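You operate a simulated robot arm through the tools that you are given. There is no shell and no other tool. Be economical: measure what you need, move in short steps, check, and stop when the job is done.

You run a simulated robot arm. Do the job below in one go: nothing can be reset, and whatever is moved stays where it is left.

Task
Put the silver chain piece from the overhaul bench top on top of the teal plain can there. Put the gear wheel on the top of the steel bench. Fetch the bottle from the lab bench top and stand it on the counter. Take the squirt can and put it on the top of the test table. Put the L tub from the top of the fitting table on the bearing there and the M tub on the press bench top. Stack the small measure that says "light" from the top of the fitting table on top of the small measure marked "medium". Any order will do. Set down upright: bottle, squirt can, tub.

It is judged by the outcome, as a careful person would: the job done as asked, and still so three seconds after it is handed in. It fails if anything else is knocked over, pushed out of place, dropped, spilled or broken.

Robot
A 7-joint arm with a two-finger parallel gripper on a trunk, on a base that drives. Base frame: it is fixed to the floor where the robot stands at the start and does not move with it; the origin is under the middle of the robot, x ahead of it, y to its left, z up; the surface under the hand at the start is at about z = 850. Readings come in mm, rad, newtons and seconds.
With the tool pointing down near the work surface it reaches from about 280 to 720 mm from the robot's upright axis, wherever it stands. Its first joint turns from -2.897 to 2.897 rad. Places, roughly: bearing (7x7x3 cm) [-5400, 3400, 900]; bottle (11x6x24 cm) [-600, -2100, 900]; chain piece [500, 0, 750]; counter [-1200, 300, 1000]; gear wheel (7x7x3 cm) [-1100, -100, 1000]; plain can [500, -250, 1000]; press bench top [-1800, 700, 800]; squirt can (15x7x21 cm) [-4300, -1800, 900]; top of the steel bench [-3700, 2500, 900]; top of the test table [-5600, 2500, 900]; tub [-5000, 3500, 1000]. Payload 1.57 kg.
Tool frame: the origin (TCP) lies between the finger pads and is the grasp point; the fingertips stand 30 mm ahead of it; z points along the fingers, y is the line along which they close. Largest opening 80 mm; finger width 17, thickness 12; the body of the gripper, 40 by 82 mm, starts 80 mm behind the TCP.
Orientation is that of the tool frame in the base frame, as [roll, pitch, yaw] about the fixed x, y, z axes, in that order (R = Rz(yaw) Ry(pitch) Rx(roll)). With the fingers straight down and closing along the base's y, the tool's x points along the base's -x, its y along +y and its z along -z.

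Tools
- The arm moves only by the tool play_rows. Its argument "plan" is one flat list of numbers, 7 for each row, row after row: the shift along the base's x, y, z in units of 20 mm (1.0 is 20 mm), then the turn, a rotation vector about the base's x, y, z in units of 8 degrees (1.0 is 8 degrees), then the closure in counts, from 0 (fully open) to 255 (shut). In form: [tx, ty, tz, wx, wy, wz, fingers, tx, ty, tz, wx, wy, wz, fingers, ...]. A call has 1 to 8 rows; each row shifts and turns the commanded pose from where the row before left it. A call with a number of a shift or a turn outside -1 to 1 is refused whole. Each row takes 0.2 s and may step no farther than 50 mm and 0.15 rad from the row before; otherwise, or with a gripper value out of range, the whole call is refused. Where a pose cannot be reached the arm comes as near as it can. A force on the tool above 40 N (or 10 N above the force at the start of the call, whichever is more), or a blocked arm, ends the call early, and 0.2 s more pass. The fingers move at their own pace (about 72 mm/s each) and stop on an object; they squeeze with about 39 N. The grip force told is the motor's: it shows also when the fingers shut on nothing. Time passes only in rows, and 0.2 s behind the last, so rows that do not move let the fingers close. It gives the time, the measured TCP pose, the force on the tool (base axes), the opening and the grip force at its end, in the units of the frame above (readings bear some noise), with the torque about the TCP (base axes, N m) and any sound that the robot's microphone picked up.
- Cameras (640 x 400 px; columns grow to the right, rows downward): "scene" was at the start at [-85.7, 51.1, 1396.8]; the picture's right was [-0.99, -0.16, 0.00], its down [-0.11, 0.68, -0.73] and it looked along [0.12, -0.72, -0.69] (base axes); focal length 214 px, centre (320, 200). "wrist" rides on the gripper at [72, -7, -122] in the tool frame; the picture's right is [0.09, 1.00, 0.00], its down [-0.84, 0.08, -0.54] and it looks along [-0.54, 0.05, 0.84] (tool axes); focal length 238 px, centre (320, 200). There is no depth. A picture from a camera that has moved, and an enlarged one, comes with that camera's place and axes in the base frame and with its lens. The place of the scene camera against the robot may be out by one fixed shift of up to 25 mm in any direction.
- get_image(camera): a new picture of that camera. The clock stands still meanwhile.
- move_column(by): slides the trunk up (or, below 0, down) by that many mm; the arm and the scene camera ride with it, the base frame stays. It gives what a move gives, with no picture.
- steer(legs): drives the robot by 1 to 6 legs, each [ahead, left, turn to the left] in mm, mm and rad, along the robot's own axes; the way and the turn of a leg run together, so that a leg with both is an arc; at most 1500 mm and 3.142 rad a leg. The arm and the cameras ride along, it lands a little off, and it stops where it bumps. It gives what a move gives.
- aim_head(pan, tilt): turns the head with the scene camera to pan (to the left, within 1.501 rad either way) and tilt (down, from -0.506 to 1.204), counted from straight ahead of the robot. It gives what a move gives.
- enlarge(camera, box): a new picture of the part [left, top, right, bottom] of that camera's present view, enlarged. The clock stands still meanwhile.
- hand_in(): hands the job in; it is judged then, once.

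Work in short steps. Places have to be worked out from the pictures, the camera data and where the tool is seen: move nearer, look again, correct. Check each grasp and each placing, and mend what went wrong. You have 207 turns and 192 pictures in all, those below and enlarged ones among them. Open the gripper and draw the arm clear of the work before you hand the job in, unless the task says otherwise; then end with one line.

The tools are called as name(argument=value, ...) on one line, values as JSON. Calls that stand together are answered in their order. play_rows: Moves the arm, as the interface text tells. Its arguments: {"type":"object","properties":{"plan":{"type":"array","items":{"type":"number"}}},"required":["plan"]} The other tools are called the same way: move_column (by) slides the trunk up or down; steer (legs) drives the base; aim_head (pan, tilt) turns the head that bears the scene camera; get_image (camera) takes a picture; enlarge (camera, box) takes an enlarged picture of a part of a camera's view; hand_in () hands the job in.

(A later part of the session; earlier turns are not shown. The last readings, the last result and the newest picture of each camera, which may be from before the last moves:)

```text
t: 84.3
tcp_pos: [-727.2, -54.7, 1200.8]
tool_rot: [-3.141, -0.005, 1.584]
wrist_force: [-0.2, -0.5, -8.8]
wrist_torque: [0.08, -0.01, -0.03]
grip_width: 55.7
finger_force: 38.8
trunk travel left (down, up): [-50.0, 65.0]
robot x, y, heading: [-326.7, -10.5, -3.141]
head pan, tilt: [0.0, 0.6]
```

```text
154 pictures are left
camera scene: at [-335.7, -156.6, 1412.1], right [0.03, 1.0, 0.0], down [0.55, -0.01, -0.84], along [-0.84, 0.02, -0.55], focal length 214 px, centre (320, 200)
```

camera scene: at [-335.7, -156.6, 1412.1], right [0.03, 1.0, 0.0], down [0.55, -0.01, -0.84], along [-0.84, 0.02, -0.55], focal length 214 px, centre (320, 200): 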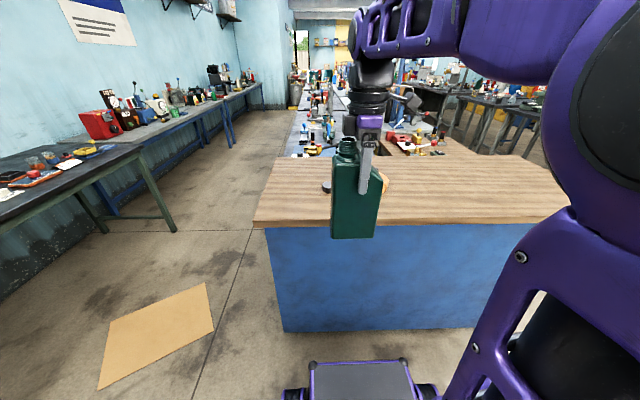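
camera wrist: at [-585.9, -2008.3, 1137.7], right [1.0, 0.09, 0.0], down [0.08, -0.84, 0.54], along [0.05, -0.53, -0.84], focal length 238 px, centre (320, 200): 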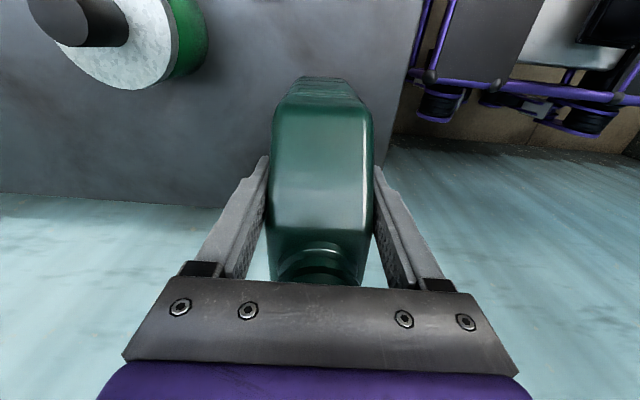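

Base front extends ~430 mm ahead, so I can get to x ≈ -495. Drive ahead 165 mm.

steer(legs=[[165, 0, 0]])

get_image(camera="scene")

get_image(camera="wrist")

```text
t: 85.7
tcp_pos: [-891.1, -57.3, 1199.5]
tool_rot: [3.14, -0.004, 1.585]
wrist_force: [0.2, -0.3, -8.0]
wrist_torque: [0.09, 0.01, -0.02]
grip_width: 55.8
finger_force: 38.8
trunk travel left (down, up): [-50.0, 65.0]
robot x, y, heading: [-488.7, -13.8, -3.136]
head pan, tilt: [0.0, 0.6]
```

```text
153 pictures are left
camera scene: at [-499.4, -157.9, 1411.9], right [0.02, 1.0, 0.0], down [0.55, -0.01, -0.83], along [-0.83, 0.02, -0.55], focal length 214 px, centre (320, 200)
```

scene: 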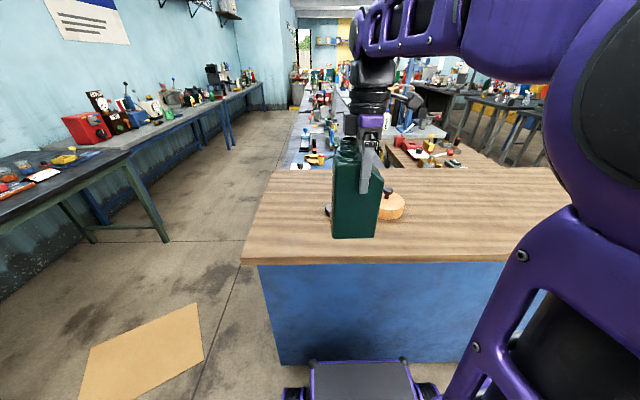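

```text
152 pictures are left
camera wrist: at [-900.6, 13.3, 1321.6], right [0.99, 0.11, 0.0], down [0.09, -0.84, 0.54], along [0.06, -0.53, -0.84], focal length 238 px, centre (320, 200)
```

wrist: 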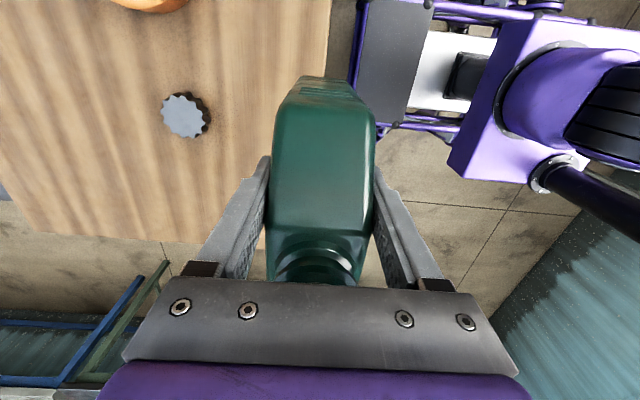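

Two views put the counter top around z ≈ 950–970, with its front edge x ≈ -892; the gear is near [-1090, -100]. I move the bottle along the edge to y ≈ 260, then in to x ≈ -1000.

play_rows(plan=[0, 1, 0, 0, 0, 0, 255, 0, 1, 0, 0, 0, 0, 255, 0, 1, 0, 0, 0, 0, 255, 0, 1, 0, 0, 0, 0, 255, 0, 1, 0, 0, 0, 0, 255, 0, 1, 0, 0, 0, 0, 255, 0, 1, 0, 0, 0, 0, 255, 0, 1, 0, 0, 0, 0, 255])

play_rows(plan=[0, 1, 0, 0, 0, 0, 255, 0, 1, 0, 0, 0, 0, 255, -0.2, 1, 0, 0, 0, 0, 255, -1, 1, 0, 0, 0, 0, 255, -1, 1, 0, 0, 0, 0, 255, -1, 1, 0, 0, 0, 0, 255, -1, 1, 0, 0, 0, 0, 255, -1, 1, 0, 0, 0, 0, 255])

get_image(camera="scene")

get_image(camera="wrist")

```text
t: 87.5
tcp_pos: [-892.4, 102.7, 1197.9]
tool_rot: [3.141, -0.007, 1.586]
wrist_force: [0.3, 0.0, -8.8]
wrist_torque: [0.05, 0.0, -0.01]
grip_width: 56.0
finger_force: 38.9
trunk travel left (down, up): [-50.0, 65.0]
robot x, y, heading: [-492.6, -11.0, -3.135]
head pan, tilt: [0.0, 0.6]
```

```text
t: 89.3
tcp_pos: [-997.0, 261.6, 1199.5]
tool_rot: [3.14, -0.005, 1.587]
wrist_force: [0.0, 0.3, -7.2]
wrist_torque: [0.08, -0.02, -0.01]
grip_width: 55.9
finger_force: 38.7
trunk travel left (down, up): [-50.0, 65.0]
robot x, y, heading: [-494.8, -12.7, -3.134]
head pan, tilt: [0.0, 0.6]
```

```text
151 pictures are left
camera scene: at [-499.1, -160.0, 1410.4], right [-0.01, 1.0, 0.0], down [0.57, 0.0, -0.82], along [-0.82, -0.01, -0.57], focal length 214 px, centre (320, 200)
```

scene: 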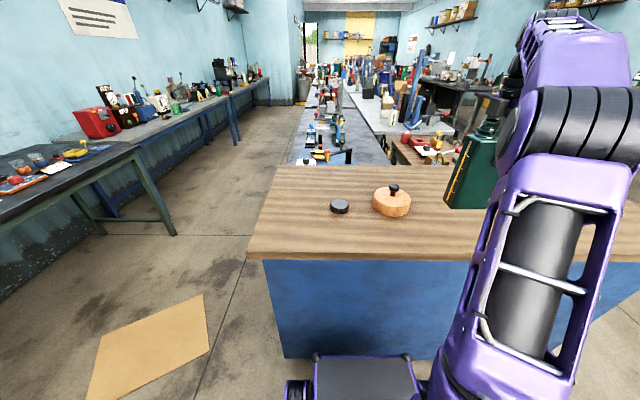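

```text
150 pictures are left
camera wrist: at [-1004.3, 333.1, 1321.7], right [0.99, 0.11, 0.0], down [0.09, -0.84, 0.54], along [0.06, -0.53, -0.84], focal length 238 px, centre (320, 200)
```

wrist: 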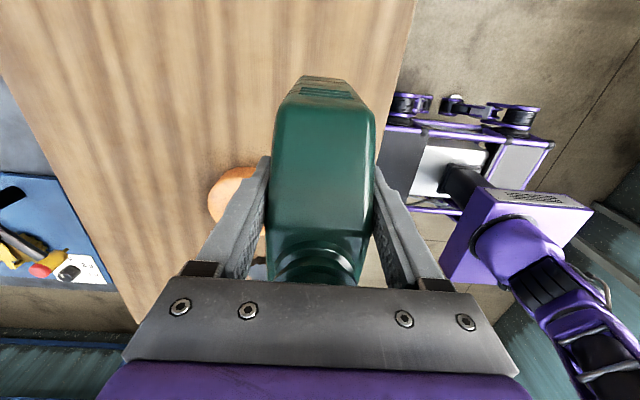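

Lower: first 40 mm, then small steps watching the force.

play_rows(plan=[0, 0, -0.7, 0, 0, 0, 255, 0, 0, -0.7, 0, 0, 0, 255, 0, 0, -0.4, 0, 0, 0, 255, 0, 0, 0, 0, 0, 0, 255])

enlarge(camera="scene", box=[400, 80, 640, 260])

```text
t: 90.3
tcp_pos: [-994.9, 262.9, 1163.5]
tool_rot: [3.14, -0.004, 1.587]
wrist_force: [-0.4, 0.3, -8.5]
wrist_torque: [0.06, 0.03, 0.0]
grip_width: 55.9
finger_force: 38.8
trunk travel left (down, up): [-50.0, 65.0]
robot x, y, heading: [-495.6, -10.5, -3.133]
head pan, tilt: [0.0, 0.6]
```

```text
2.22 times, centred on (520, 170) of scene
camera zoom: at [-499.1, -160.0, 1410.4], right [-0.01, 1.0, 0.0], down [0.57, 0.0, -0.82], along [-0.82, -0.01, -0.57], focal length 477 px, centre (-124, 267)
```

zoom: 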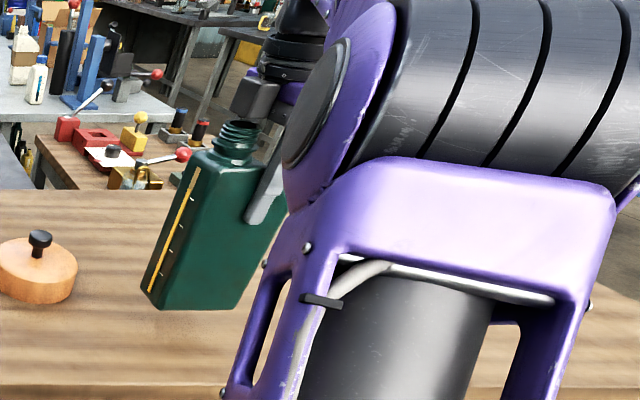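

play_rows(plan=[0, 0, -0.25, 0, 0, 0, 255, 0, 0, -0.25, 0, 0, 0, 255, 0, 0, -0.25, 0, 0, 0, 255, 0, 0, -0.25, 0, 0, 0, 255])

enlarge(camera="scene", box=[400, 80, 640, 260])

```text
t: 91.3
tcp_pos: [-995.9, 262.3, 1142.1]
tool_rot: [3.141, -0.004, 1.588]
wrist_force: [0.4, -0.8, -8.9]
wrist_torque: [0.05, 0.0, 0.03]
grip_width: 55.9
finger_force: 38.5
trunk travel left (down, up): [-50.0, 65.0]
robot x, y, heading: [-492.4, -11.3, -3.133]
head pan, tilt: [0.0, 0.6]
```

```text
2.22 times, centred on (520, 170) of scene
camera zoom: at [-499.1, -160.0, 1410.4], right [-0.01, 1.0, 0.0], down [0.57, 0.0, -0.82], along [-0.82, -0.01, -0.57], focal length 477 px, centre (-124, 267)
```

zoom: 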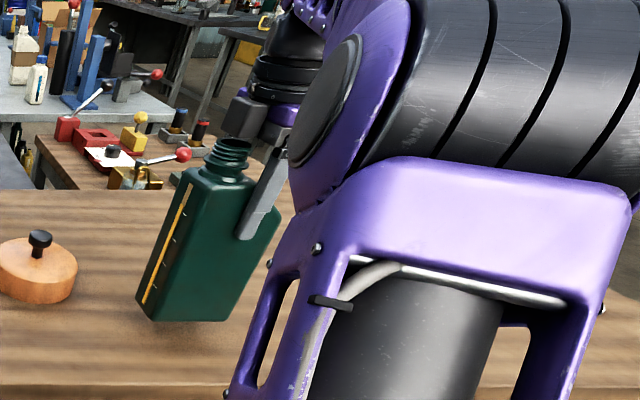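

play_rows(plan=[0, 0, -0.2, 0, 0, 0, 255, 0, 0, -0.2, 0, 0, 0, 255, 0, 0, -0.2, 0, 0, 0, 255, 0, 0, 0, 0, 0, 0, 255])

play_rows(plan=[0, 0, -0.15, 0, 0, 0, 255, 0, 0, -0.15, 0, 0, 0, 255, 0, 0, -0.15, 0, 0, 0, 255, 0, 0, 0, 0, 0, 0, 255])

enlarge(camera="scene", box=[400, 80, 640, 260])

```text
t: 92.3
tcp_pos: [-996.1, 262.6, 1130.0]
tool_rot: [3.139, -0.006, 1.586]
wrist_force: [-1.0, 0.1, -8.7]
wrist_torque: [0.07, 0.03, 0.02]
grip_width: 55.7
finger_force: 38.9
trunk travel left (down, up): [-50.0, 65.0]
robot x, y, heading: [-492.6, -10.8, -3.134]
head pan, tilt: [0.0, 0.6]
```

```text
t: 93.3
tcp_pos: [-996.5, 263.0, 1121.1]
tool_rot: [3.141, -0.006, 1.586]
wrist_force: [-1.2, -0.3, -8.5]
wrist_torque: [0.09, 0.0, -0.01]
grip_width: 56.0
finger_force: 38.9
trunk travel left (down, up): [-50.0, 65.0]
robot x, y, heading: [-492.5, -10.3, -3.139]
head pan, tilt: [0.0, 0.6]
```

```text
2.22 times, centred on (520, 170) of scene
camera zoom: at [-499.1, -160.0, 1410.4], right [-0.01, 1.0, 0.0], down [0.57, 0.0, -0.82], along [-0.82, -0.01, -0.57], focal length 477 px, centre (-124, 267)
```

zoom: 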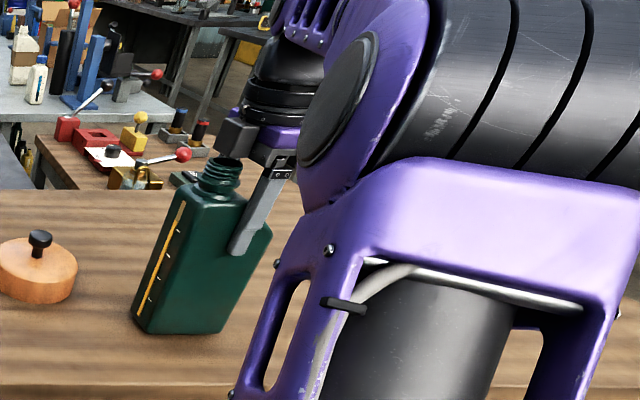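

Near contact now. Continue in 2–3 mm steps.

play_rows(plan=[0, 0, -0.12, 0, 0, 0, 255, 0, 0, -0.12, 0, 0, 0, 255, 0, 0, -0.12, 0, 0, 0, 255, 0, 0, 0, 0, 0, 0, 255])

play_rows(plan=[0, 0, -0.12, 0, 0, 0, 255, 0, 0, -0.12, 0, 0, 0, 255, 0, 0, -0.12, 0, 0, 0, 255, 0, 0, 0, 0, 0, 0, 255])

enlarge(camera="scene", box=[400, 80, 640, 260])

```text
t: 94.3
tcp_pos: [-995.1, 262.5, 1114.2]
tool_rot: [-3.141, -0.007, 1.586]
wrist_force: [0.0, 0.1, 2.6]
wrist_torque: [-0.55, -0.28, -0.04]
grip_width: 56.0
finger_force: 39.5
trunk travel left (down, up): [-50.0, 65.0]
robot x, y, heading: [-493.9, -16.2, -3.129]
head pan, tilt: [0.0, 0.6]
```

```text
t: 95.3
tcp_pos: [-995.5, 262.5, 1114.3]
tool_rot: [-3.134, -0.012, 1.585]
wrist_force: [4.0, -3.6, 13.5]
wrist_torque: [-0.5, -1.32, -0.22]
grip_width: 55.8
finger_force: 38.7
trunk travel left (down, up): [-50.0, 65.0]
robot x, y, heading: [-493.9, -11.1, -3.133]
head pan, tilt: [0.0, 0.6]
stopped in row 4: the force on the tool passed its limit at 42 N (the readings are from after the stop); the commanded pose is now the measured one
```

```text
2.22 times, centred on (520, 170) of scene
camera zoom: at [-497.2, -161.1, 1409.9], right [-0.01, 1.0, 0.0], down [0.56, 0.01, -0.83], along [-0.83, -0.01, -0.56], focal length 477 px, centre (-124, 267)
```

zoom: 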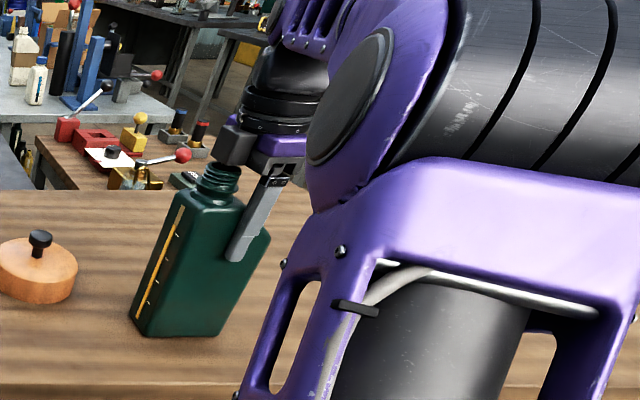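

Bottle stands on the counter (top z ≈ 950). Relax 1 mm, open, and rise.

play_rows(plan=[0, 0, 0.05, 0, 0, 0, 255, 0, 0, 0, 0, 0, 0, 0, 0, 0, 0, 0, 0, 0, 0, 0, 0, 0, 0, 0, 0, 0, 0, 0, 0.6, 0, 0, 0, 0, 0, 0, 1, 0, 0, 0, 0, 0, 0, 1, 0, 0, 0, 0, 0, 0, 1, 0, 0, 0, 0])

play_rows(plan=[0, 0, 1, 0, 0, 0, 0, 0, 0, 1, 0, 0, 0, 0, 0.5, -1, 0, 0, 0, 0, 0, 0.5, -1, 0, 0, 0, 0, 0, 0.5, -1, 0, 0, 0, 0, 0, 0.5, -1, 0, 0, 0, 0, 0, 0, -1, 0, 0, 0, 0, 0, 0, -1, 0, 0, 0, 0, 0])

get_image(camera="scene")

get_image(camera="wrist")

```text
t: 97.1
tcp_pos: [-996.3, 262.9, 1184.0]
tool_rot: [-3.135, -0.01, 1.585]
wrist_force: [0.1, 0.1, -0.1]
wrist_torque: [0.0, -0.02, 0.01]
grip_width: 80.0
finger_force: 0.0
trunk travel left (down, up): [-50.0, 65.0]
robot x, y, heading: [-491.8, -10.9, -3.135]
head pan, tilt: [0.0, 0.6]
```

```text
t: 98.9
tcp_pos: [-955.4, 142.3, 1225.1]
tool_rot: [-3.136, -0.01, 1.587]
wrist_force: [-0.7, -0.1, 0.2]
wrist_torque: [0.01, 0.02, 0.0]
grip_width: 80.1
finger_force: 0.0
trunk travel left (down, up): [-50.0, 65.0]
robot x, y, heading: [-494.5, -12.6, -3.132]
head pan, tilt: [0.0, 0.6]
```

```text
145 pictures are left
camera scene: at [-498.7, -160.1, 1410.4], right [-0.01, 1.0, 0.0], down [0.56, 0.0, -0.83], along [-0.83, -0.01, -0.56], focal length 214 px, centre (320, 200)
```

scene: 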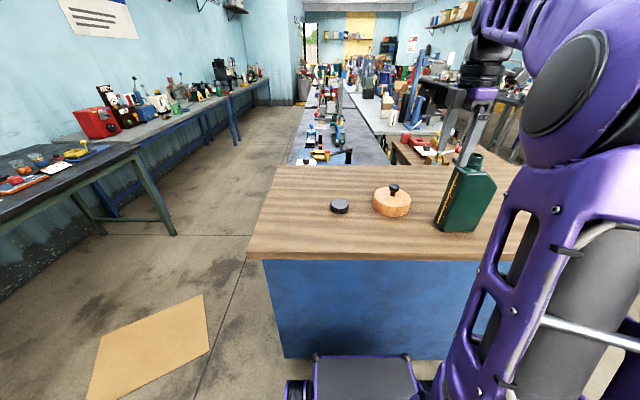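

```text
144 pictures are left
camera wrist: at [-963.4, 212.6, 1347.1], right [0.99, 0.11, -0.01], down [0.09, -0.84, 0.53], along [0.05, -0.53, -0.85], focal length 238 px, centre (320, 200)
```

wrist: 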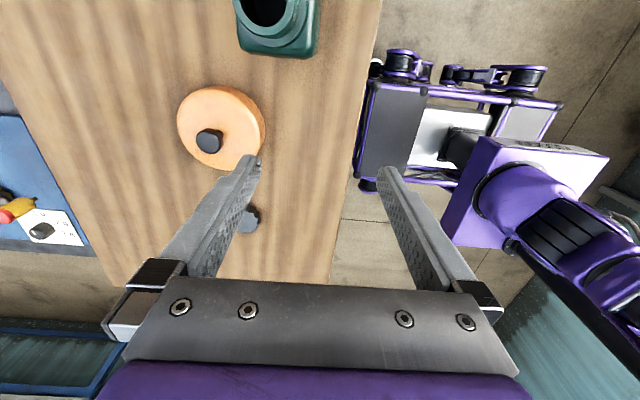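

Bottle is standing. The gear ≈ [-1080, -89]; move above it.

play_rows(plan=[-0.4, -1, 0, 0, 0, 0, 0, -0.4, -1, 0, 0, 0, 0, 0, -0.5, -1, 0, 0, 0, 0, 0, -0.5, -1, 0, 0, 0, 0, 0, -0.5, -1, 0, 0, 0, 0, 0, -0.5, -1, 0, 0, 0, 0, 0, -0.5, -1, 0, 0, 0, 0, 0, -0.5, -1, 0, 0, 0, 0, 0])

play_rows(plan=[-0.6, -1, -0.5, 0, 0, 0, 0, -0.6, -1, -1, 0, 0, 0, 0, -0.6, -1, -1, 0, 0, 0, 0, -0.6, -0.55, -1, 0, 0, 0, 0, 0, 0, -1, 0, 0, 0, 0, 0, 0, -1, 0, 0, 0, 0])

get_image(camera="wrist")

```text
t: 100.7
tcp_pos: [-1030.8, -16.6, 1225.3]
tool_rot: [-3.135, -0.01, 1.587]
wrist_force: [-0.7, -0.8, 0.2]
wrist_torque: [-0.01, -0.01, 0.01]
grip_width: 79.8
finger_force: 0.1
trunk travel left (down, up): [-50.0, 65.0]
robot x, y, heading: [-493.7, -11.5, -3.131]
head pan, tilt: [0.0, 0.6]
```

```text
t: 102.1
tcp_pos: [-1079.6, -87.8, 1113.3]
tool_rot: [-3.136, -0.01, 1.588]
wrist_force: [-0.6, 0.0, 0.9]
wrist_torque: [0.0, 0.01, 0.04]
grip_width: 79.9
finger_force: 0.0
trunk travel left (down, up): [-50.0, 65.0]
robot x, y, heading: [-492.6, -13.8, -3.131]
head pan, tilt: [0.0, 0.6]
```

```text
143 pictures are left
camera wrist: at [-1086.5, -18.0, 1236.9], right [0.99, 0.11, -0.01], down [0.09, -0.84, 0.53], along [0.05, -0.53, -0.85], focal length 238 px, centre (320, 200)
```

wrist: 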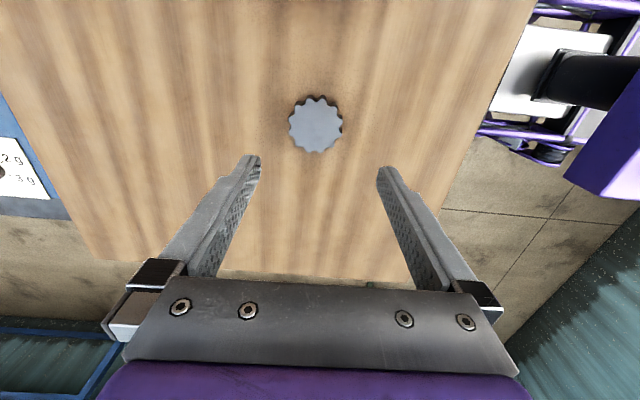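

Gear top ≈ [-1086, -85]. Correct and descend to z ≈ 1013 and re-check.

play_rows(plan=[-0.32, 0.17, -1, 0, 0, 0, 0, 0, 0, -1, 0, 0, 0, 0, 0, 0, -1, 0, 0, 0, 0, 0, 0, -1, 0, 0, 0, 0, 0, 0, -0.8, 0, 0, 0, 0, 0, 0, 0, 0, 0, 0, 0])

get_image(camera="wrist")

```text
t: 103.5
tcp_pos: [-1087.4, -84.2, 1020.1]
tool_rot: [-3.135, -0.011, 1.587]
wrist_force: [0.4, 0.2, 0.8]
wrist_torque: [0.02, 0.01, 0.0]
grip_width: 79.7
finger_force: 0.0
trunk travel left (down, up): [-50.0, 65.0]
robot x, y, heading: [-493.7, -10.1, -3.129]
head pan, tilt: [0.0, 0.6]
```

```text
142 pictures are left
camera wrist: at [-1094.7, -13.6, 1142.9], right [0.99, 0.11, -0.01], down [0.09, -0.84, 0.53], along [0.05, -0.53, -0.85], focal length 238 px, centre (320, 200)
```

wrist: 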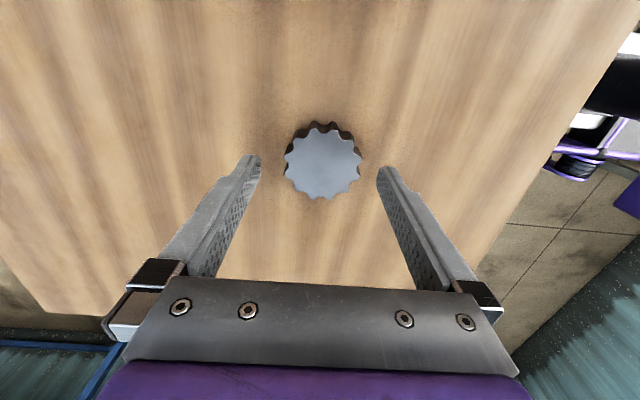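

Centred. Descend 35 mm and close.

play_rows(plan=[0.05, 0, -0.9, 0, 0, 0, 0, 0, 0, -0.85, 0, 0, 0, 0, 0, 0, 0, 0, 0, 0, 0, 0, 0, 0, 0, 0, 0, 255, 0, 0, 0, 0, 0, 0, 255, 0, 0, 0, 0, 0, 0, 255])

get_image(camera="wrist")

```text
t: 104.9
tcp_pos: [-1086.2, -84.4, 982.9]
tool_rot: [-3.133, -0.012, 1.587]
wrist_force: [-0.3, -0.5, -0.4]
wrist_torque: [0.05, -0.06, -0.02]
grip_width: 60.2
finger_force: 39.3
trunk travel left (down, up): [-50.0, 65.0]
robot x, y, heading: [-491.4, -12.6, -3.134]
head pan, tilt: [0.0, 0.6]
```

```text
141 pictures are left
camera wrist: at [-1093.4, -13.9, 1106.5], right [0.99, 0.11, -0.01], down [0.09, -0.84, 0.53], along [0.05, -0.53, -0.85], focal length 238 px, centre (320, 200)
```

wrist: 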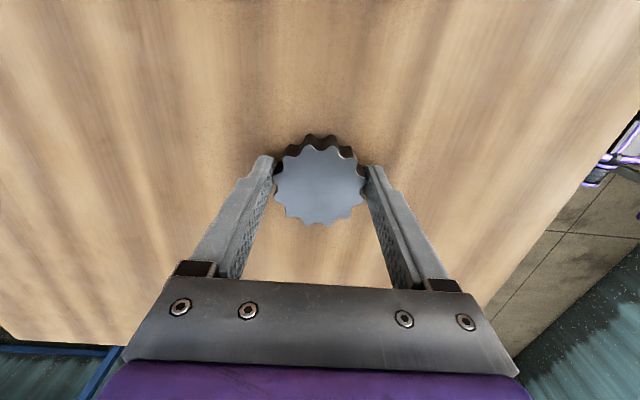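

Gear gripped (60 mm). Lift and draw in.

play_rows(plan=[0, 0, 1, 0, 0, 0, 255, 0, 0, 1, 0, 0, 0, 255, 0, 0, 1, 0, 0, 0, 255, 0, 0, 1, 0, 0, 0, 255, 0, 0, 1, 0, 0, 0, 255, 0, 0, 1, 0, 0, 0, 255, 0, 0, 1, 0, 0, 0, 255, 0, 0, 1, 0, 0, 0, 255])

play_rows(plan=[1, 0.3, 0.7, 0, 0, 0, 255, 1, 0.3, 0.7, 0, 0, 0, 255, 1, 0.3, 0.6, 0, 0, 0, 255, 1, 0.3, 0, 0, 0, 0, 255, 1, 0.3, 0, 0, 0, 0, 255, 1, 0.3, 0, 0, 0, 0, 255, 1, 0, 0, 0, 0, 0, 255, 1, 0, 0, 0, 0, 0, 255])

aim_head(pan=-0.6, tilt=0.35)

get_image(camera="scene")

aim_head(pan=0.1, tilt=0.35)

get_image(camera="scene")

```text
t: 106.7
tcp_pos: [-1085.5, -84.6, 1143.2]
tool_rot: [-3.136, -0.011, 1.587]
wrist_force: [-0.4, 0.0, -3.1]
wrist_torque: [0.05, 0.03, -0.02]
grip_width: 59.6
finger_force: 38.5
trunk travel left (down, up): [-50.0, 65.0]
robot x, y, heading: [-493.4, -12.6, -3.131]
head pan, tilt: [0.0, 0.6]
```

```text
t: 108.5
tcp_pos: [-924.6, -47.4, 1183.6]
tool_rot: [-3.134, -0.012, 1.584]
wrist_force: [0.3, -0.8, -2.7]
wrist_torque: [0.03, -0.03, 0.01]
grip_width: 60.1
finger_force: 39.2
trunk travel left (down, up): [-50.0, 65.0]
robot x, y, heading: [-491.4, -14.7, -3.134]
head pan, tilt: [0.0, 0.6]
```

```text
t: 109.5
tcp_pos: [-924.9, -48.1, 1183.9]
tool_rot: [-3.136, -0.013, 1.586]
wrist_force: [0.6, -0.5, -2.8]
wrist_torque: [0.02, 0.01, 0.01]
grip_width: 60.0
finger_force: 39.0
trunk travel left (down, up): [-50.0, 65.0]
robot x, y, heading: [-491.8, -13.4, -3.129]
head pan, tilt: [-0.6, 0.351]
```

```text
140 pictures are left
camera scene: at [-487.7, -107.6, 1433.1], right [0.56, 0.83, 0.0], down [0.29, -0.19, -0.94], along [-0.78, 0.52, -0.34], focal length 214 px, centre (320, 200)
```

scene: 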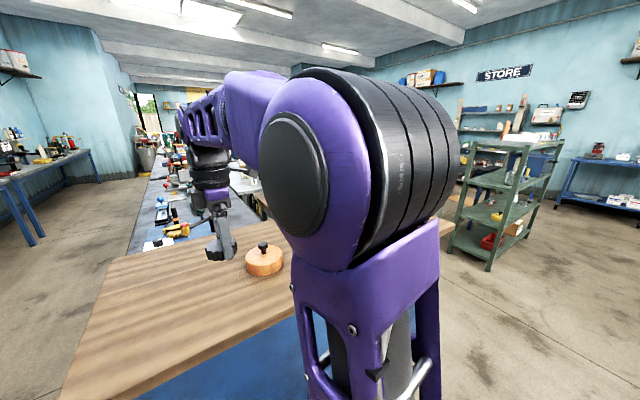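

```text
t: 110.5
tcp_pos: [-924.9, -47.8, 1184.3]
tool_rot: [-3.135, -0.011, 1.586]
wrist_force: [0.2, 0.2, -3.0]
wrist_torque: [-0.01, -0.03, 0.05]
grip_width: 59.7
finger_force: 39.3
trunk travel left (down, up): [-50.0, 65.0]
robot x, y, heading: [-489.6, -11.3, -3.133]
head pan, tilt: [0.099, 0.351]
```

```text
139 pictures are left
camera scene: at [-503.0, -169.4, 1433.1], right [-0.11, 0.99, 0.0], down [0.34, 0.04, -0.94], along [-0.93, -0.1, -0.34], focal length 214 px, centre (320, 200)
```

scene: 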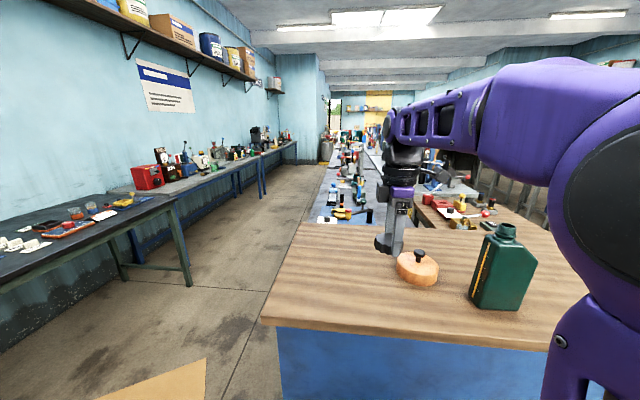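

Drive sideways (to +y) past the counter's end to see the right-hand aisle.

steer(legs=[[0, -1450, 0]])

aim_head(pan=0.0, tilt=0.4)

get_image(camera="scene")

aim_head(pan=-1.2, tilt=0.4)

get_image(camera="scene")

```text
t: 124.6
tcp_pos: [-942.0, 1399.4, 1183.4]
tool_rot: [-3.136, -0.01, 1.594]
wrist_force: [0.2, 0.5, -2.5]
wrist_torque: [0.01, 0.0, -0.03]
grip_width: 59.8
finger_force: 39.0
trunk travel left (down, up): [-50.0, 65.0]
robot x, y, heading: [-509.8, 1437.1, -3.125]
head pan, tilt: [0.099, 0.351]
```

```text
t: 125.3
tcp_pos: [-941.8, 1398.8, 1183.4]
tool_rot: [-3.134, -0.011, 1.593]
wrist_force: [-0.1, 0.8, -2.3]
wrist_torque: [0.02, 0.0, 0.03]
grip_width: 60.0
finger_force: 39.1
trunk travel left (down, up): [-50.0, 65.0]
robot x, y, heading: [-512.4, 1436.1, -3.125]
head pan, tilt: [0.0, 0.4]
```

```text
138 pictures are left
camera scene: at [-519.1, 1289.5, 1428.6], right [-0.02, 1.0, 0.0], down [0.39, 0.01, -0.92], along [-0.92, -0.01, -0.39], focal length 214 px, centre (320, 200)
```

scene: 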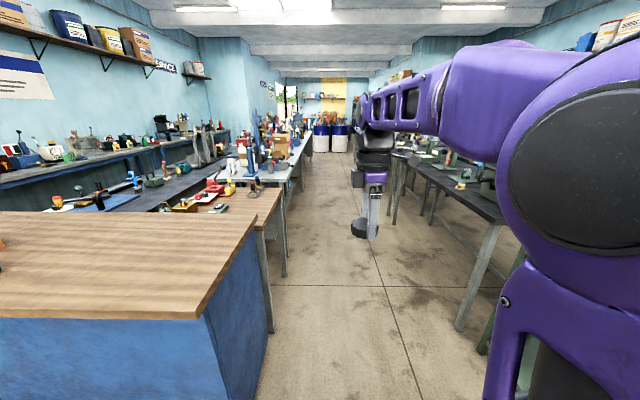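

```text
t: 126.7
tcp_pos: [-942.2, 1399.3, 1182.7]
tool_rot: [-3.134, -0.009, 1.593]
wrist_force: [0.9, 0.7, -1.8]
wrist_torque: [0.02, 0.0, 0.0]
grip_width: 59.9
finger_force: 39.2
trunk travel left (down, up): [-50.0, 65.0]
robot x, y, heading: [-510.1, 1436.7, -3.128]
head pan, tilt: [-1.201, 0.4]
```

```text
137 pictures are left
camera scene: at [-461.4, 1376.8, 1428.6], right [0.93, 0.38, 0.0], down [0.15, -0.36, -0.92], along [-0.35, 0.85, -0.39], focal length 214 px, centre (320, 200)
```

scene: 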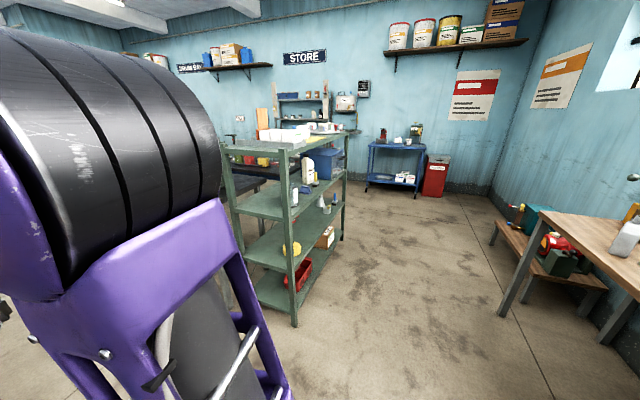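

The aisle along -x is clear (y ≈ 930–2270). Drive down it toward x ≈ -3000.

steer(legs=[[1300, -150, 0], [1200, 0, 0]])

aim_head(pan=-0.9, tilt=0.45)

get_image(camera="scene")

aim_head(pan=0.05, tilt=0.4)

get_image(camera="scene")

```text
t: 138.8
tcp_pos: [-3417.0, 1447.8, 1183.6]
tool_rot: [-3.134, -0.009, 1.617]
wrist_force: [0.4, -1.0, -3.0]
wrist_torque: [0.0, 0.01, -0.03]
grip_width: 60.1
finger_force: 39.2
trunk travel left (down, up): [-50.0, 65.0]
robot x, y, heading: [-2987.2, 1496.4, -3.105]
head pan, tilt: [-1.201, 0.4]
```

```text
t: 139.6
tcp_pos: [-3417.2, 1448.2, 1184.2]
tool_rot: [-3.135, -0.009, 1.619]
wrist_force: [0.0, 0.5, -2.3]
wrist_torque: [0.02, 0.03, -0.01]
grip_width: 59.9
finger_force: 38.9
trunk travel left (down, up): [-50.0, 65.0]
robot x, y, heading: [-2988.0, 1503.0, -3.101]
head pan, tilt: [-0.901, 0.45]
```

```text
136 pictures are left
camera scene: at [-2959.4, 1423.3, 1423.9], right [0.76, 0.65, 0.0], down [0.28, -0.33, -0.9], along [-0.59, 0.68, -0.44], focal length 214 px, centre (320, 200)
```

scene: 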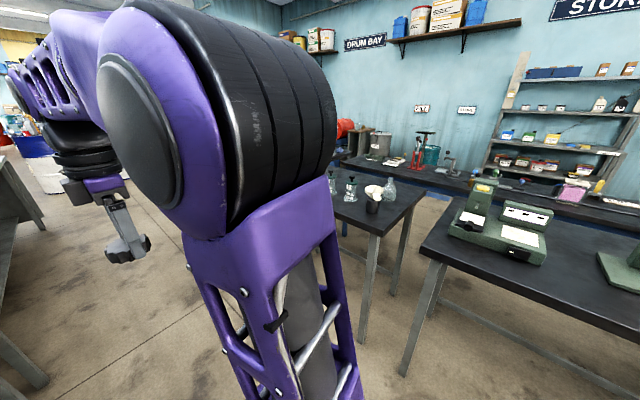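

```text
t: 140.9
tcp_pos: [-3417.6, 1448.8, 1184.1]
tool_rot: [-3.134, -0.01, 1.617]
wrist_force: [0.1, 0.0, -2.8]
wrist_torque: [0.01, 0.0, -0.01]
grip_width: 60.2
finger_force: 39.0
trunk travel left (down, up): [-50.0, 65.0]
robot x, y, heading: [-2987.9, 1497.8, -3.101]
head pan, tilt: [0.051, 0.4]
```

```text
135 pictures are left
camera scene: at [-2991.7, 1345.3, 1428.6], right [-0.09, 1.0, 0.0], down [0.39, 0.04, -0.92], along [-0.92, -0.08, -0.39], focal length 214 px, centre (320, 200)
```

scene: 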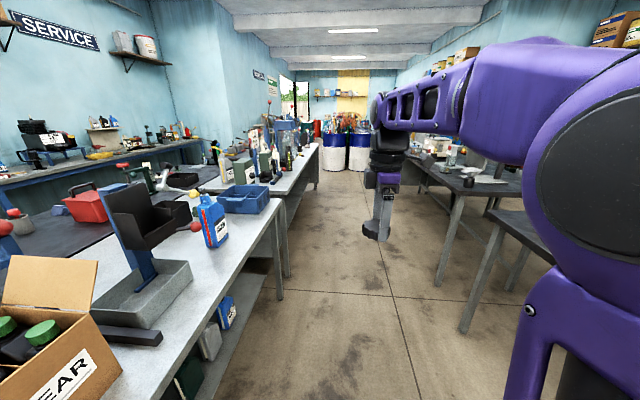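

The second right-hand table (x ≈ -3290 to ~-4100) matches the steel bench. Drive to x ≈ -3650, turn to face it.

steer(legs=[[650, 0, 0], [0, 0, -1.61]])

aim_head(pan=0.0, tilt=0.6)

get_image(camera="scene")

```text
t: 148.6
tcp_pos: [-3666.2, 1907.1, 1183.2]
tool_rot: [-3.136, -0.011, -0.02]
wrist_force: [-0.1, -0.4, -3.0]
wrist_torque: [0.01, -0.01, 0.0]
grip_width: 59.9
finger_force: 39.0
trunk travel left (down, up): [-50.0, 65.0]
robot x, y, heading: [-3647.6, 1472.9, 1.543]
head pan, tilt: [0.051, 0.4]
```

```text
t: 149.3
tcp_pos: [-3667.3, 1906.3, 1183.1]
tool_rot: [-3.134, -0.011, -0.021]
wrist_force: [0.3, -0.1, -3.2]
wrist_torque: [0.01, 0.01, -0.01]
grip_width: 60.2
finger_force: 38.8
trunk travel left (down, up): [-50.0, 65.0]
robot x, y, heading: [-3645.0, 1472.7, 1.542]
head pan, tilt: [0.0, 0.6]
```

```text
134 pictures are left
camera scene: at [-3795.6, 1468.1, 1410.4], right [1.0, -0.03, 0.0], down [-0.02, -0.56, -0.83], along [0.02, 0.83, -0.56], focal length 214 px, centre (320, 200)
```

scene: 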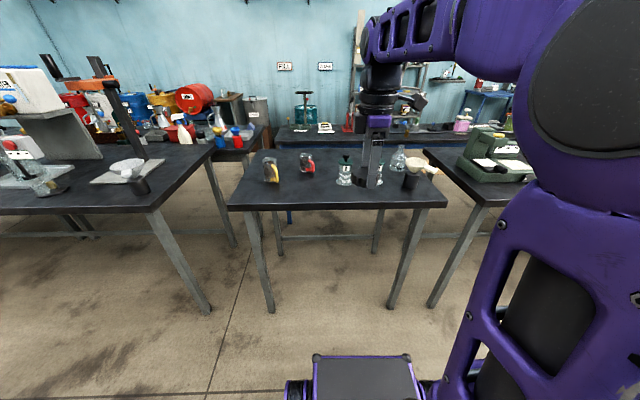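

The bench in front spans x ≈ -4100…-3310 with a free front strip. Drive ahead 380 mm and look.

steer(legs=[[380, 0, 0.03]])

get_image(camera="scene")

get_image(camera="wrist")

```text
t: 151.8
tcp_pos: [-3675.0, 2288.1, 1184.8]
tool_rot: [-3.134, -0.013, 0.012]
wrist_force: [0.2, -0.6, -2.6]
wrist_torque: [0.02, -0.02, 0.01]
grip_width: 59.8
finger_force: 39.0
trunk travel left (down, up): [-50.0, 65.0]
robot x, y, heading: [-3645.6, 1855.2, 1.575]
head pan, tilt: [0.0, 0.6]
```

```text
133 pictures are left
camera scene: at [-3791.0, 1845.8, 1410.4], right [1.0, 0.0, 0.0], down [0.0, -0.56, -0.83], along [0.0, 0.83, -0.56], focal length 214 px, centre (320, 200)
```

scene: 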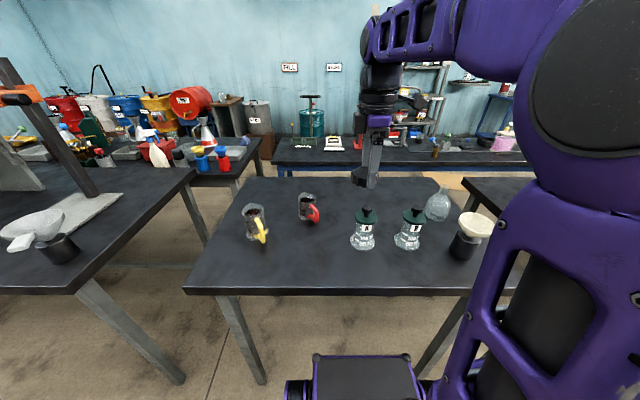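

```text
132 pictures are left
camera wrist: at [-3605.0, 2294.7, 1306.6], right [0.1, -0.99, -0.01], down [-0.84, -0.09, 0.53], along [-0.53, -0.05, -0.85], focal length 238 px, centre (320, 200)
```

wrist: 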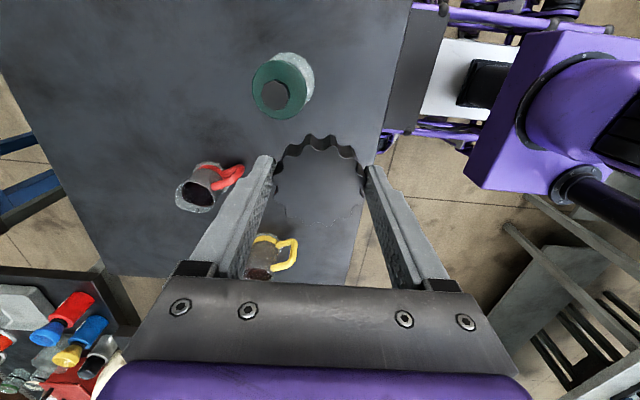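

Free area between the yellow jug and left flask. Target [-3830, 2330]; move there and lower partway.

play_rows(plan=[-1, 0.25, 0, 0, 0, 0, 255, -1, 0.25, 0, 0, 0, 0, 255, -1, 0.25, 0, 0, 0, 0, 255, -1, 0.25, 0, 0, 0, 0, 255, -1, 0.25, 0, 0, 0, 0, 255, -1, 0.25, 0, 0, 0, 0, 255, -1, 0.25, 0, 0, 0, 0, 255, -0.8, 0.25, 0, 0, 0, 0, 255])

play_rows(plan=[0, 0, -1, 0, 0, 0, 255, 0, 0, -1, 0, 0, 0, 255, 0, 0, -1, 0, 0, 0, 255, 0, 0, -1, 0, 0, 0, 255, 0, 0, -1, 0, 0, 0, 255, 0, 0, -1, 0, 0, 0, 255, 0, 0, -1, 0, 0, 0, 255, 0, 0, -1, 0, 0, 0, 255])

get_image(camera="scene")

get_image(camera="wrist")

```text
t: 153.6
tcp_pos: [-3832.0, 2327.4, 1183.7]
tool_rot: [-3.138, -0.01, 0.01]
wrist_force: [0.0, 0.1, -2.8]
wrist_torque: [0.0, -0.02, 0.02]
grip_width: 60.0
finger_force: 38.6
trunk travel left (down, up): [-50.0, 65.0]
robot x, y, heading: [-3641.6, 1855.6, 1.576]
head pan, tilt: [0.0, 0.6]
```

```text
t: 155.3
tcp_pos: [-3832.4, 2328.0, 1022.5]
tool_rot: [-3.134, -0.011, 0.012]
wrist_force: [0.7, -0.5, -3.2]
wrist_torque: [0.02, 0.0, 0.05]
grip_width: 59.9
finger_force: 39.2
trunk travel left (down, up): [-50.0, 65.0]
robot x, y, heading: [-3643.0, 1856.8, 1.569]
head pan, tilt: [0.0, 0.6]
```

```text
131 pictures are left
camera scene: at [-3791.0, 1845.9, 1410.4], right [1.0, 0.0, 0.0], down [0.0, -0.57, -0.82], along [0.0, 0.82, -0.57], focal length 214 px, centre (320, 200)
```

scene: 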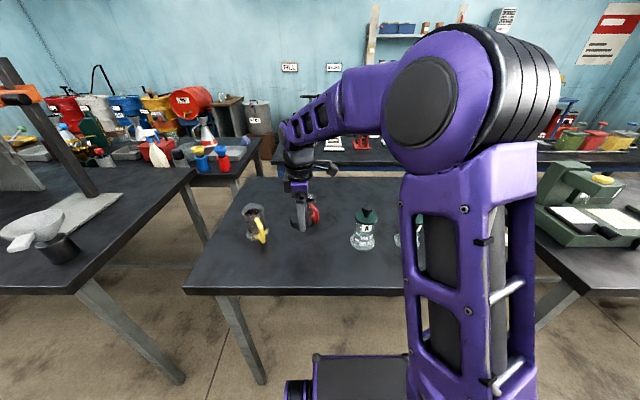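

```text
130 pictures are left
camera wrist: at [-3762.2, 2334.1, 1145.5], right [0.1, -0.99, -0.01], down [-0.84, -0.09, 0.53], along [-0.53, -0.05, -0.85], focal length 238 px, centre (320, 200)
```

wrist: 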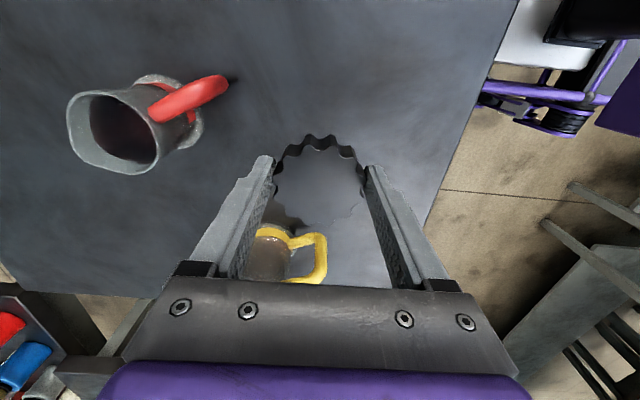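

Landing area is clear. Shift 15 mm toward me and lower to ~905.

play_rows(plan=[0, -0.75, -1, 0, 0, 0, 255, 0, 0, -1, 0, 0, 0, 255, 0, 0, -1, 0, 0, 0, 255, 0, 0, -1, 0, 0, 0, 255, 0, 0, -1, 0, 0, 0, 255, 0, 0, -0.5, 0, 0, 0, 255, 0, 0, 0, 0, 0, 0, 255])

get_image(camera="wrist")

enlarge(camera="scene", box=[230, 150, 390, 270])

```text
t: 156.6
tcp_pos: [-3832.8, 2313.1, 931.0]
tool_rot: [-3.126, -0.007, 0.01]
wrist_force: [4.7, -8.9, 20.7]
wrist_torque: [-1.17, -0.06, 0.2]
grip_width: 59.8
finger_force: 38.8
trunk travel left (down, up): [-50.0, 65.0]
robot x, y, heading: [-3639.8, 1853.3, 1.575]
head pan, tilt: [0.0, 0.6]
stopped in row 6: the force on the tool passed its limit at 56 N (the readings are from after the stop); the commanded pose is now the measured one
```

```text
129 pictures are left
camera wrist: at [-3761.4, 2318.9, 1053.2], right [0.1, -0.99, -0.02], down [-0.84, -0.09, 0.53], along [-0.53, -0.04, -0.85], focal length 238 px, centre (320, 200)
```

wrist: 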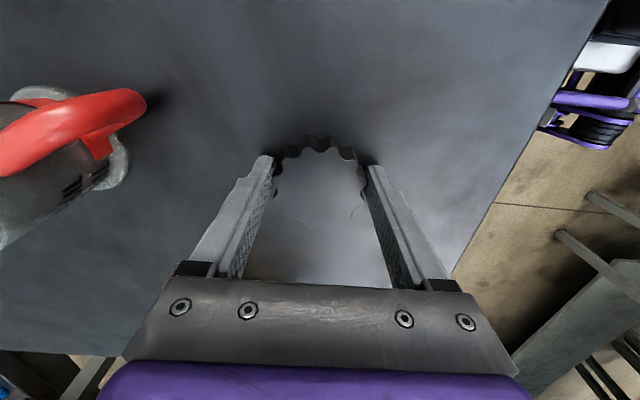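

```text
3.33 times, centred on (310, 210) of scene
camera zoom: at [-3789.9, 1843.6, 1410.8], right [1.0, 0.0, 0.0], down [0.0, -0.56, -0.83], along [0.0, 0.83, -0.56], focal length 715 px, centre (353, 167)
```

zoom: 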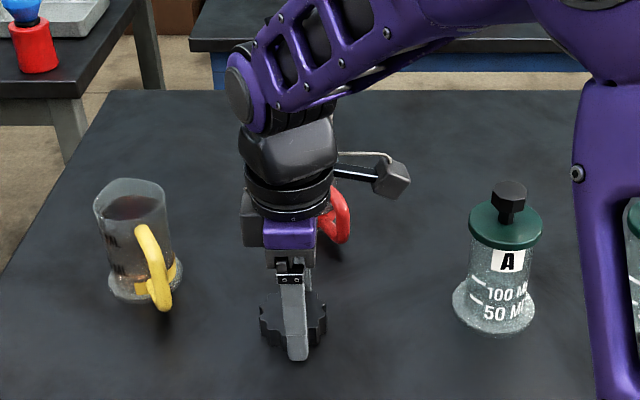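

Contact at TCP z 931, so this bench top is z ≈ 897 and the gear rests on it. Open and lift.

play_rows(plan=[0, 0, 0.05, 0, 0, 0, 255, 0, 0, 0, 0, 0, 0, 0, 0, 0, 0, 0, 0, 0, 0, 0, 0, 0, 0, 0, 0, 0, 0, 0, 1, 0, 0, 0, 0, 0, 0, 1, 0, 0, 0, 0, 0, 0, 1, 0, 0, 0, 0, 0, 0, 1, 0, 0, 0, 0])

play_rows(plan=[0, 0, 1, 0, 0, 0, 0, 0, 0, 1, 0, 0, 0, 0, 0, 0, 1, 0, 0, 0, 0, 0.5, 0, 1, 0, 0, 0, 0, 1, -0.5, 1, 0, 0, 0, 0, 1, -0.5, 1, 0, 0, 0, 0, 1, -0.5, 1, 0, 0, 0, 0, 1, -0.5, 1, 0, 0, 0, 0])

get_image(camera="scene")

```text
t: 158.4
tcp_pos: [-3832.0, 2315.6, 1008.7]
tool_rot: [-3.127, -0.01, 0.01]
wrist_force: [-0.3, -0.3, 0.1]
wrist_torque: [-0.02, -0.01, 0.02]
grip_width: 80.2
finger_force: 0.0
trunk travel left (down, up): [-50.0, 65.0]
robot x, y, heading: [-3640.7, 1854.9, 1.568]
head pan, tilt: [0.0, 0.6]
```

```text
t: 160.2
tcp_pos: [-3741.5, 2275.2, 1170.3]
tool_rot: [-3.127, -0.01, 0.01]
wrist_force: [-0.3, 1.0, 0.5]
wrist_torque: [-0.01, 0.03, -0.01]
grip_width: 80.2
finger_force: 0.0
trunk travel left (down, up): [-50.0, 65.0]
robot x, y, heading: [-3641.3, 1857.7, 1.573]
head pan, tilt: [0.0, 0.6]
```

```text
127 pictures are left
camera scene: at [-3791.1, 1845.8, 1410.3], right [1.0, 0.0, 0.0], down [0.0, -0.57, -0.82], along [0.0, 0.82, -0.57], focal length 214 px, centre (320, 200)
```

scene: 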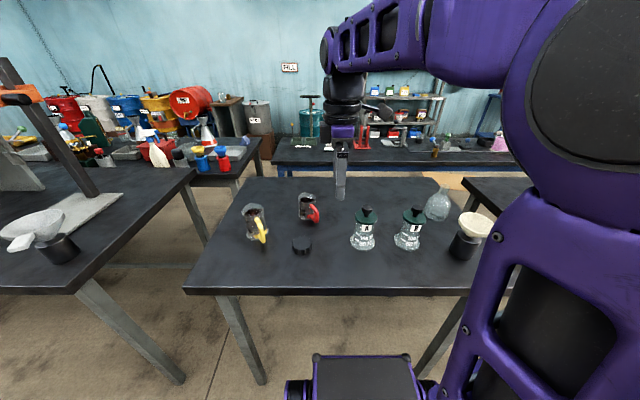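

Gear placed well. Back out, turn to face -x again and survey toward the fitting table.

steer(legs=[[-350, 0, 0], [0, 0, 1.571], [500, 0, 0]])

aim_head(pan=-0.75, tilt=0.35)

get_image(camera="scene")

aim_head(pan=0.0, tilt=0.35)

get_image(camera="scene")

```text
t: 168.9
tcp_pos: [-4553.7, 1403.1, 1169.9]
tool_rot: [-3.126, -0.007, 1.58]
wrist_force: [0.4, -0.1, 0.2]
wrist_torque: [-0.03, 0.01, 0.02]
grip_width: 80.1
finger_force: 0.1
trunk travel left (down, up): [-50.0, 65.0]
robot x, y, heading: [-4132.1, 1500.6, -3.137]
head pan, tilt: [0.0, 0.6]
```

```text
t: 170.1
tcp_pos: [-4554.1, 1403.4, 1169.9]
tool_rot: [-3.127, -0.009, 1.581]
wrist_force: [0.5, -0.2, -0.1]
wrist_torque: [0.04, -0.06, -0.01]
grip_width: 79.9
finger_force: 0.0
trunk travel left (down, up): [-50.0, 65.0]
robot x, y, heading: [-4129.7, 1499.9, -3.135]
head pan, tilt: [-0.75, 0.351]
```

```text
126 pictures are left
camera scene: at [-4120.9, 1419.5, 1433.1], right [0.68, 0.73, 0.0], down [0.25, -0.23, -0.94], along [-0.69, 0.64, -0.34], focal length 214 px, centre (320, 200)
```

scene: 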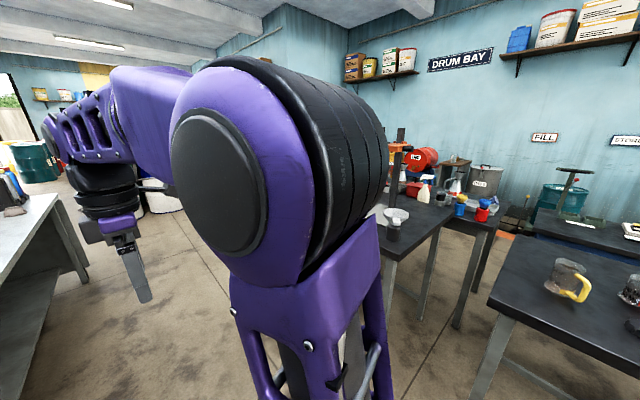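

```text
t: 171.2
tcp_pos: [-4553.9, 1403.5, 1168.5]
tool_rot: [-3.127, -0.009, 1.58]
wrist_force: [0.9, 0.2, -0.3]
wrist_torque: [-0.01, 0.04, -0.01]
grip_width: 80.1
finger_force: 0.1
trunk travel left (down, up): [-50.0, 65.0]
robot x, y, heading: [-4135.2, 1504.8, -3.136]
head pan, tilt: [0.0, 0.351]
```

```text
125 pictures are left
camera scene: at [-4145.7, 1356.1, 1433.1], right [0.0, 1.0, 0.0], down [0.34, 0.0, -0.94], along [-0.94, 0.0, -0.34], focal length 214 px, centre (320, 200)
```

scene: 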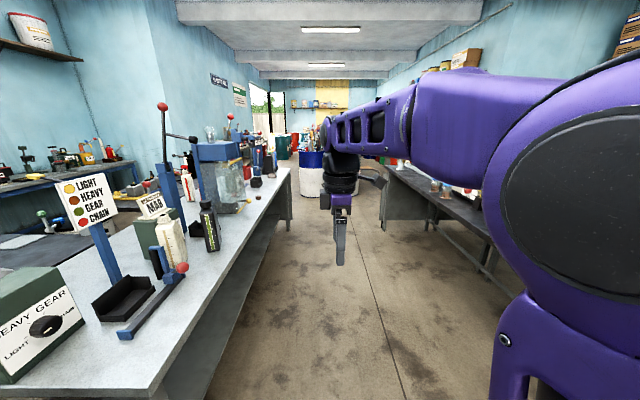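

I'll go further down the aisle to see the test and fitting tables.

steer(legs=[[900, 0, 0]])

aim_head(pan=-1.5, tilt=0.4)

get_image(camera="scene")

aim_head(pan=0.0, tilt=0.4)

get_image(camera="scene")

```text
t: 175.9
tcp_pos: [-5460.4, 1394.7, 1169.4]
tool_rot: [-3.124, -0.009, 1.587]
wrist_force: [0.7, -0.3, -0.5]
wrist_torque: [0.01, 0.01, 0.0]
grip_width: 80.3
finger_force: 0.1
trunk travel left (down, up): [-50.0, 65.0]
robot x, y, heading: [-5042.6, 1501.8, -3.133]
head pan, tilt: [0.0, 0.351]
```

```text
t: 177.5
tcp_pos: [-5459.3, 1394.5, 1169.6]
tool_rot: [-3.126, -0.009, 1.586]
wrist_force: [-0.3, -0.1, 0.0]
wrist_torque: [-0.01, 0.0, 0.05]
grip_width: 80.2
finger_force: 0.0
trunk travel left (down, up): [-50.0, 65.0]
robot x, y, heading: [-5040.8, 1498.9, -3.132]
head pan, tilt: [-1.499, 0.4]
```

```text
124 pictures are left
camera scene: at [-4966.6, 1443.5, 1428.7], right [1.0, 0.09, 0.0], down [0.03, -0.39, -0.92], along [-0.08, 0.92, -0.39], focal length 214 px, centre (320, 200)
```

scene: 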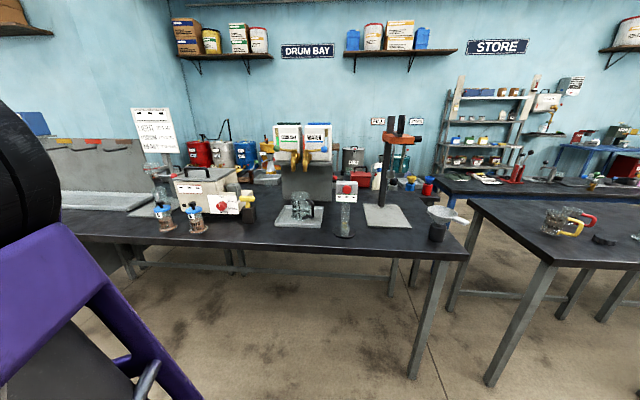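

```text
t: 179.1
tcp_pos: [-5459.7, 1395.5, 1169.9]
tool_rot: [-3.127, -0.009, 1.586]
wrist_force: [0.5, 0.7, 0.0]
wrist_torque: [0.02, -0.01, 0.0]
grip_width: 80.0
finger_force: 0.1
trunk travel left (down, up): [-50.0, 65.0]
robot x, y, heading: [-5040.8, 1496.6, -3.135]
head pan, tilt: [0.0, 0.4]
```

```text
123 pictures are left
camera scene: at [-5051.2, 1350.3, 1428.6], right [-0.01, 1.0, 0.0], down [0.39, 0.0, -0.92], along [-0.92, -0.01, -0.39], focal length 214 px, centre (320, 200)
```

scene: 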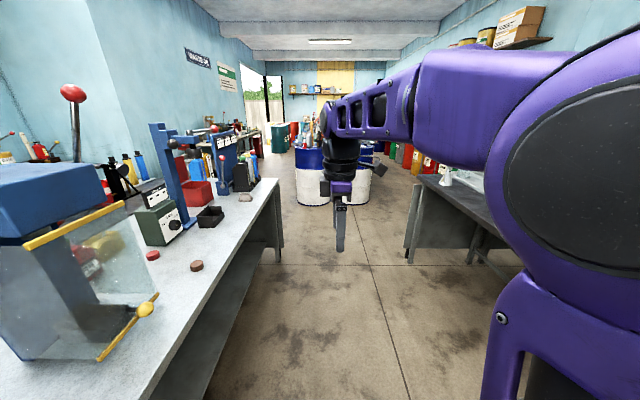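

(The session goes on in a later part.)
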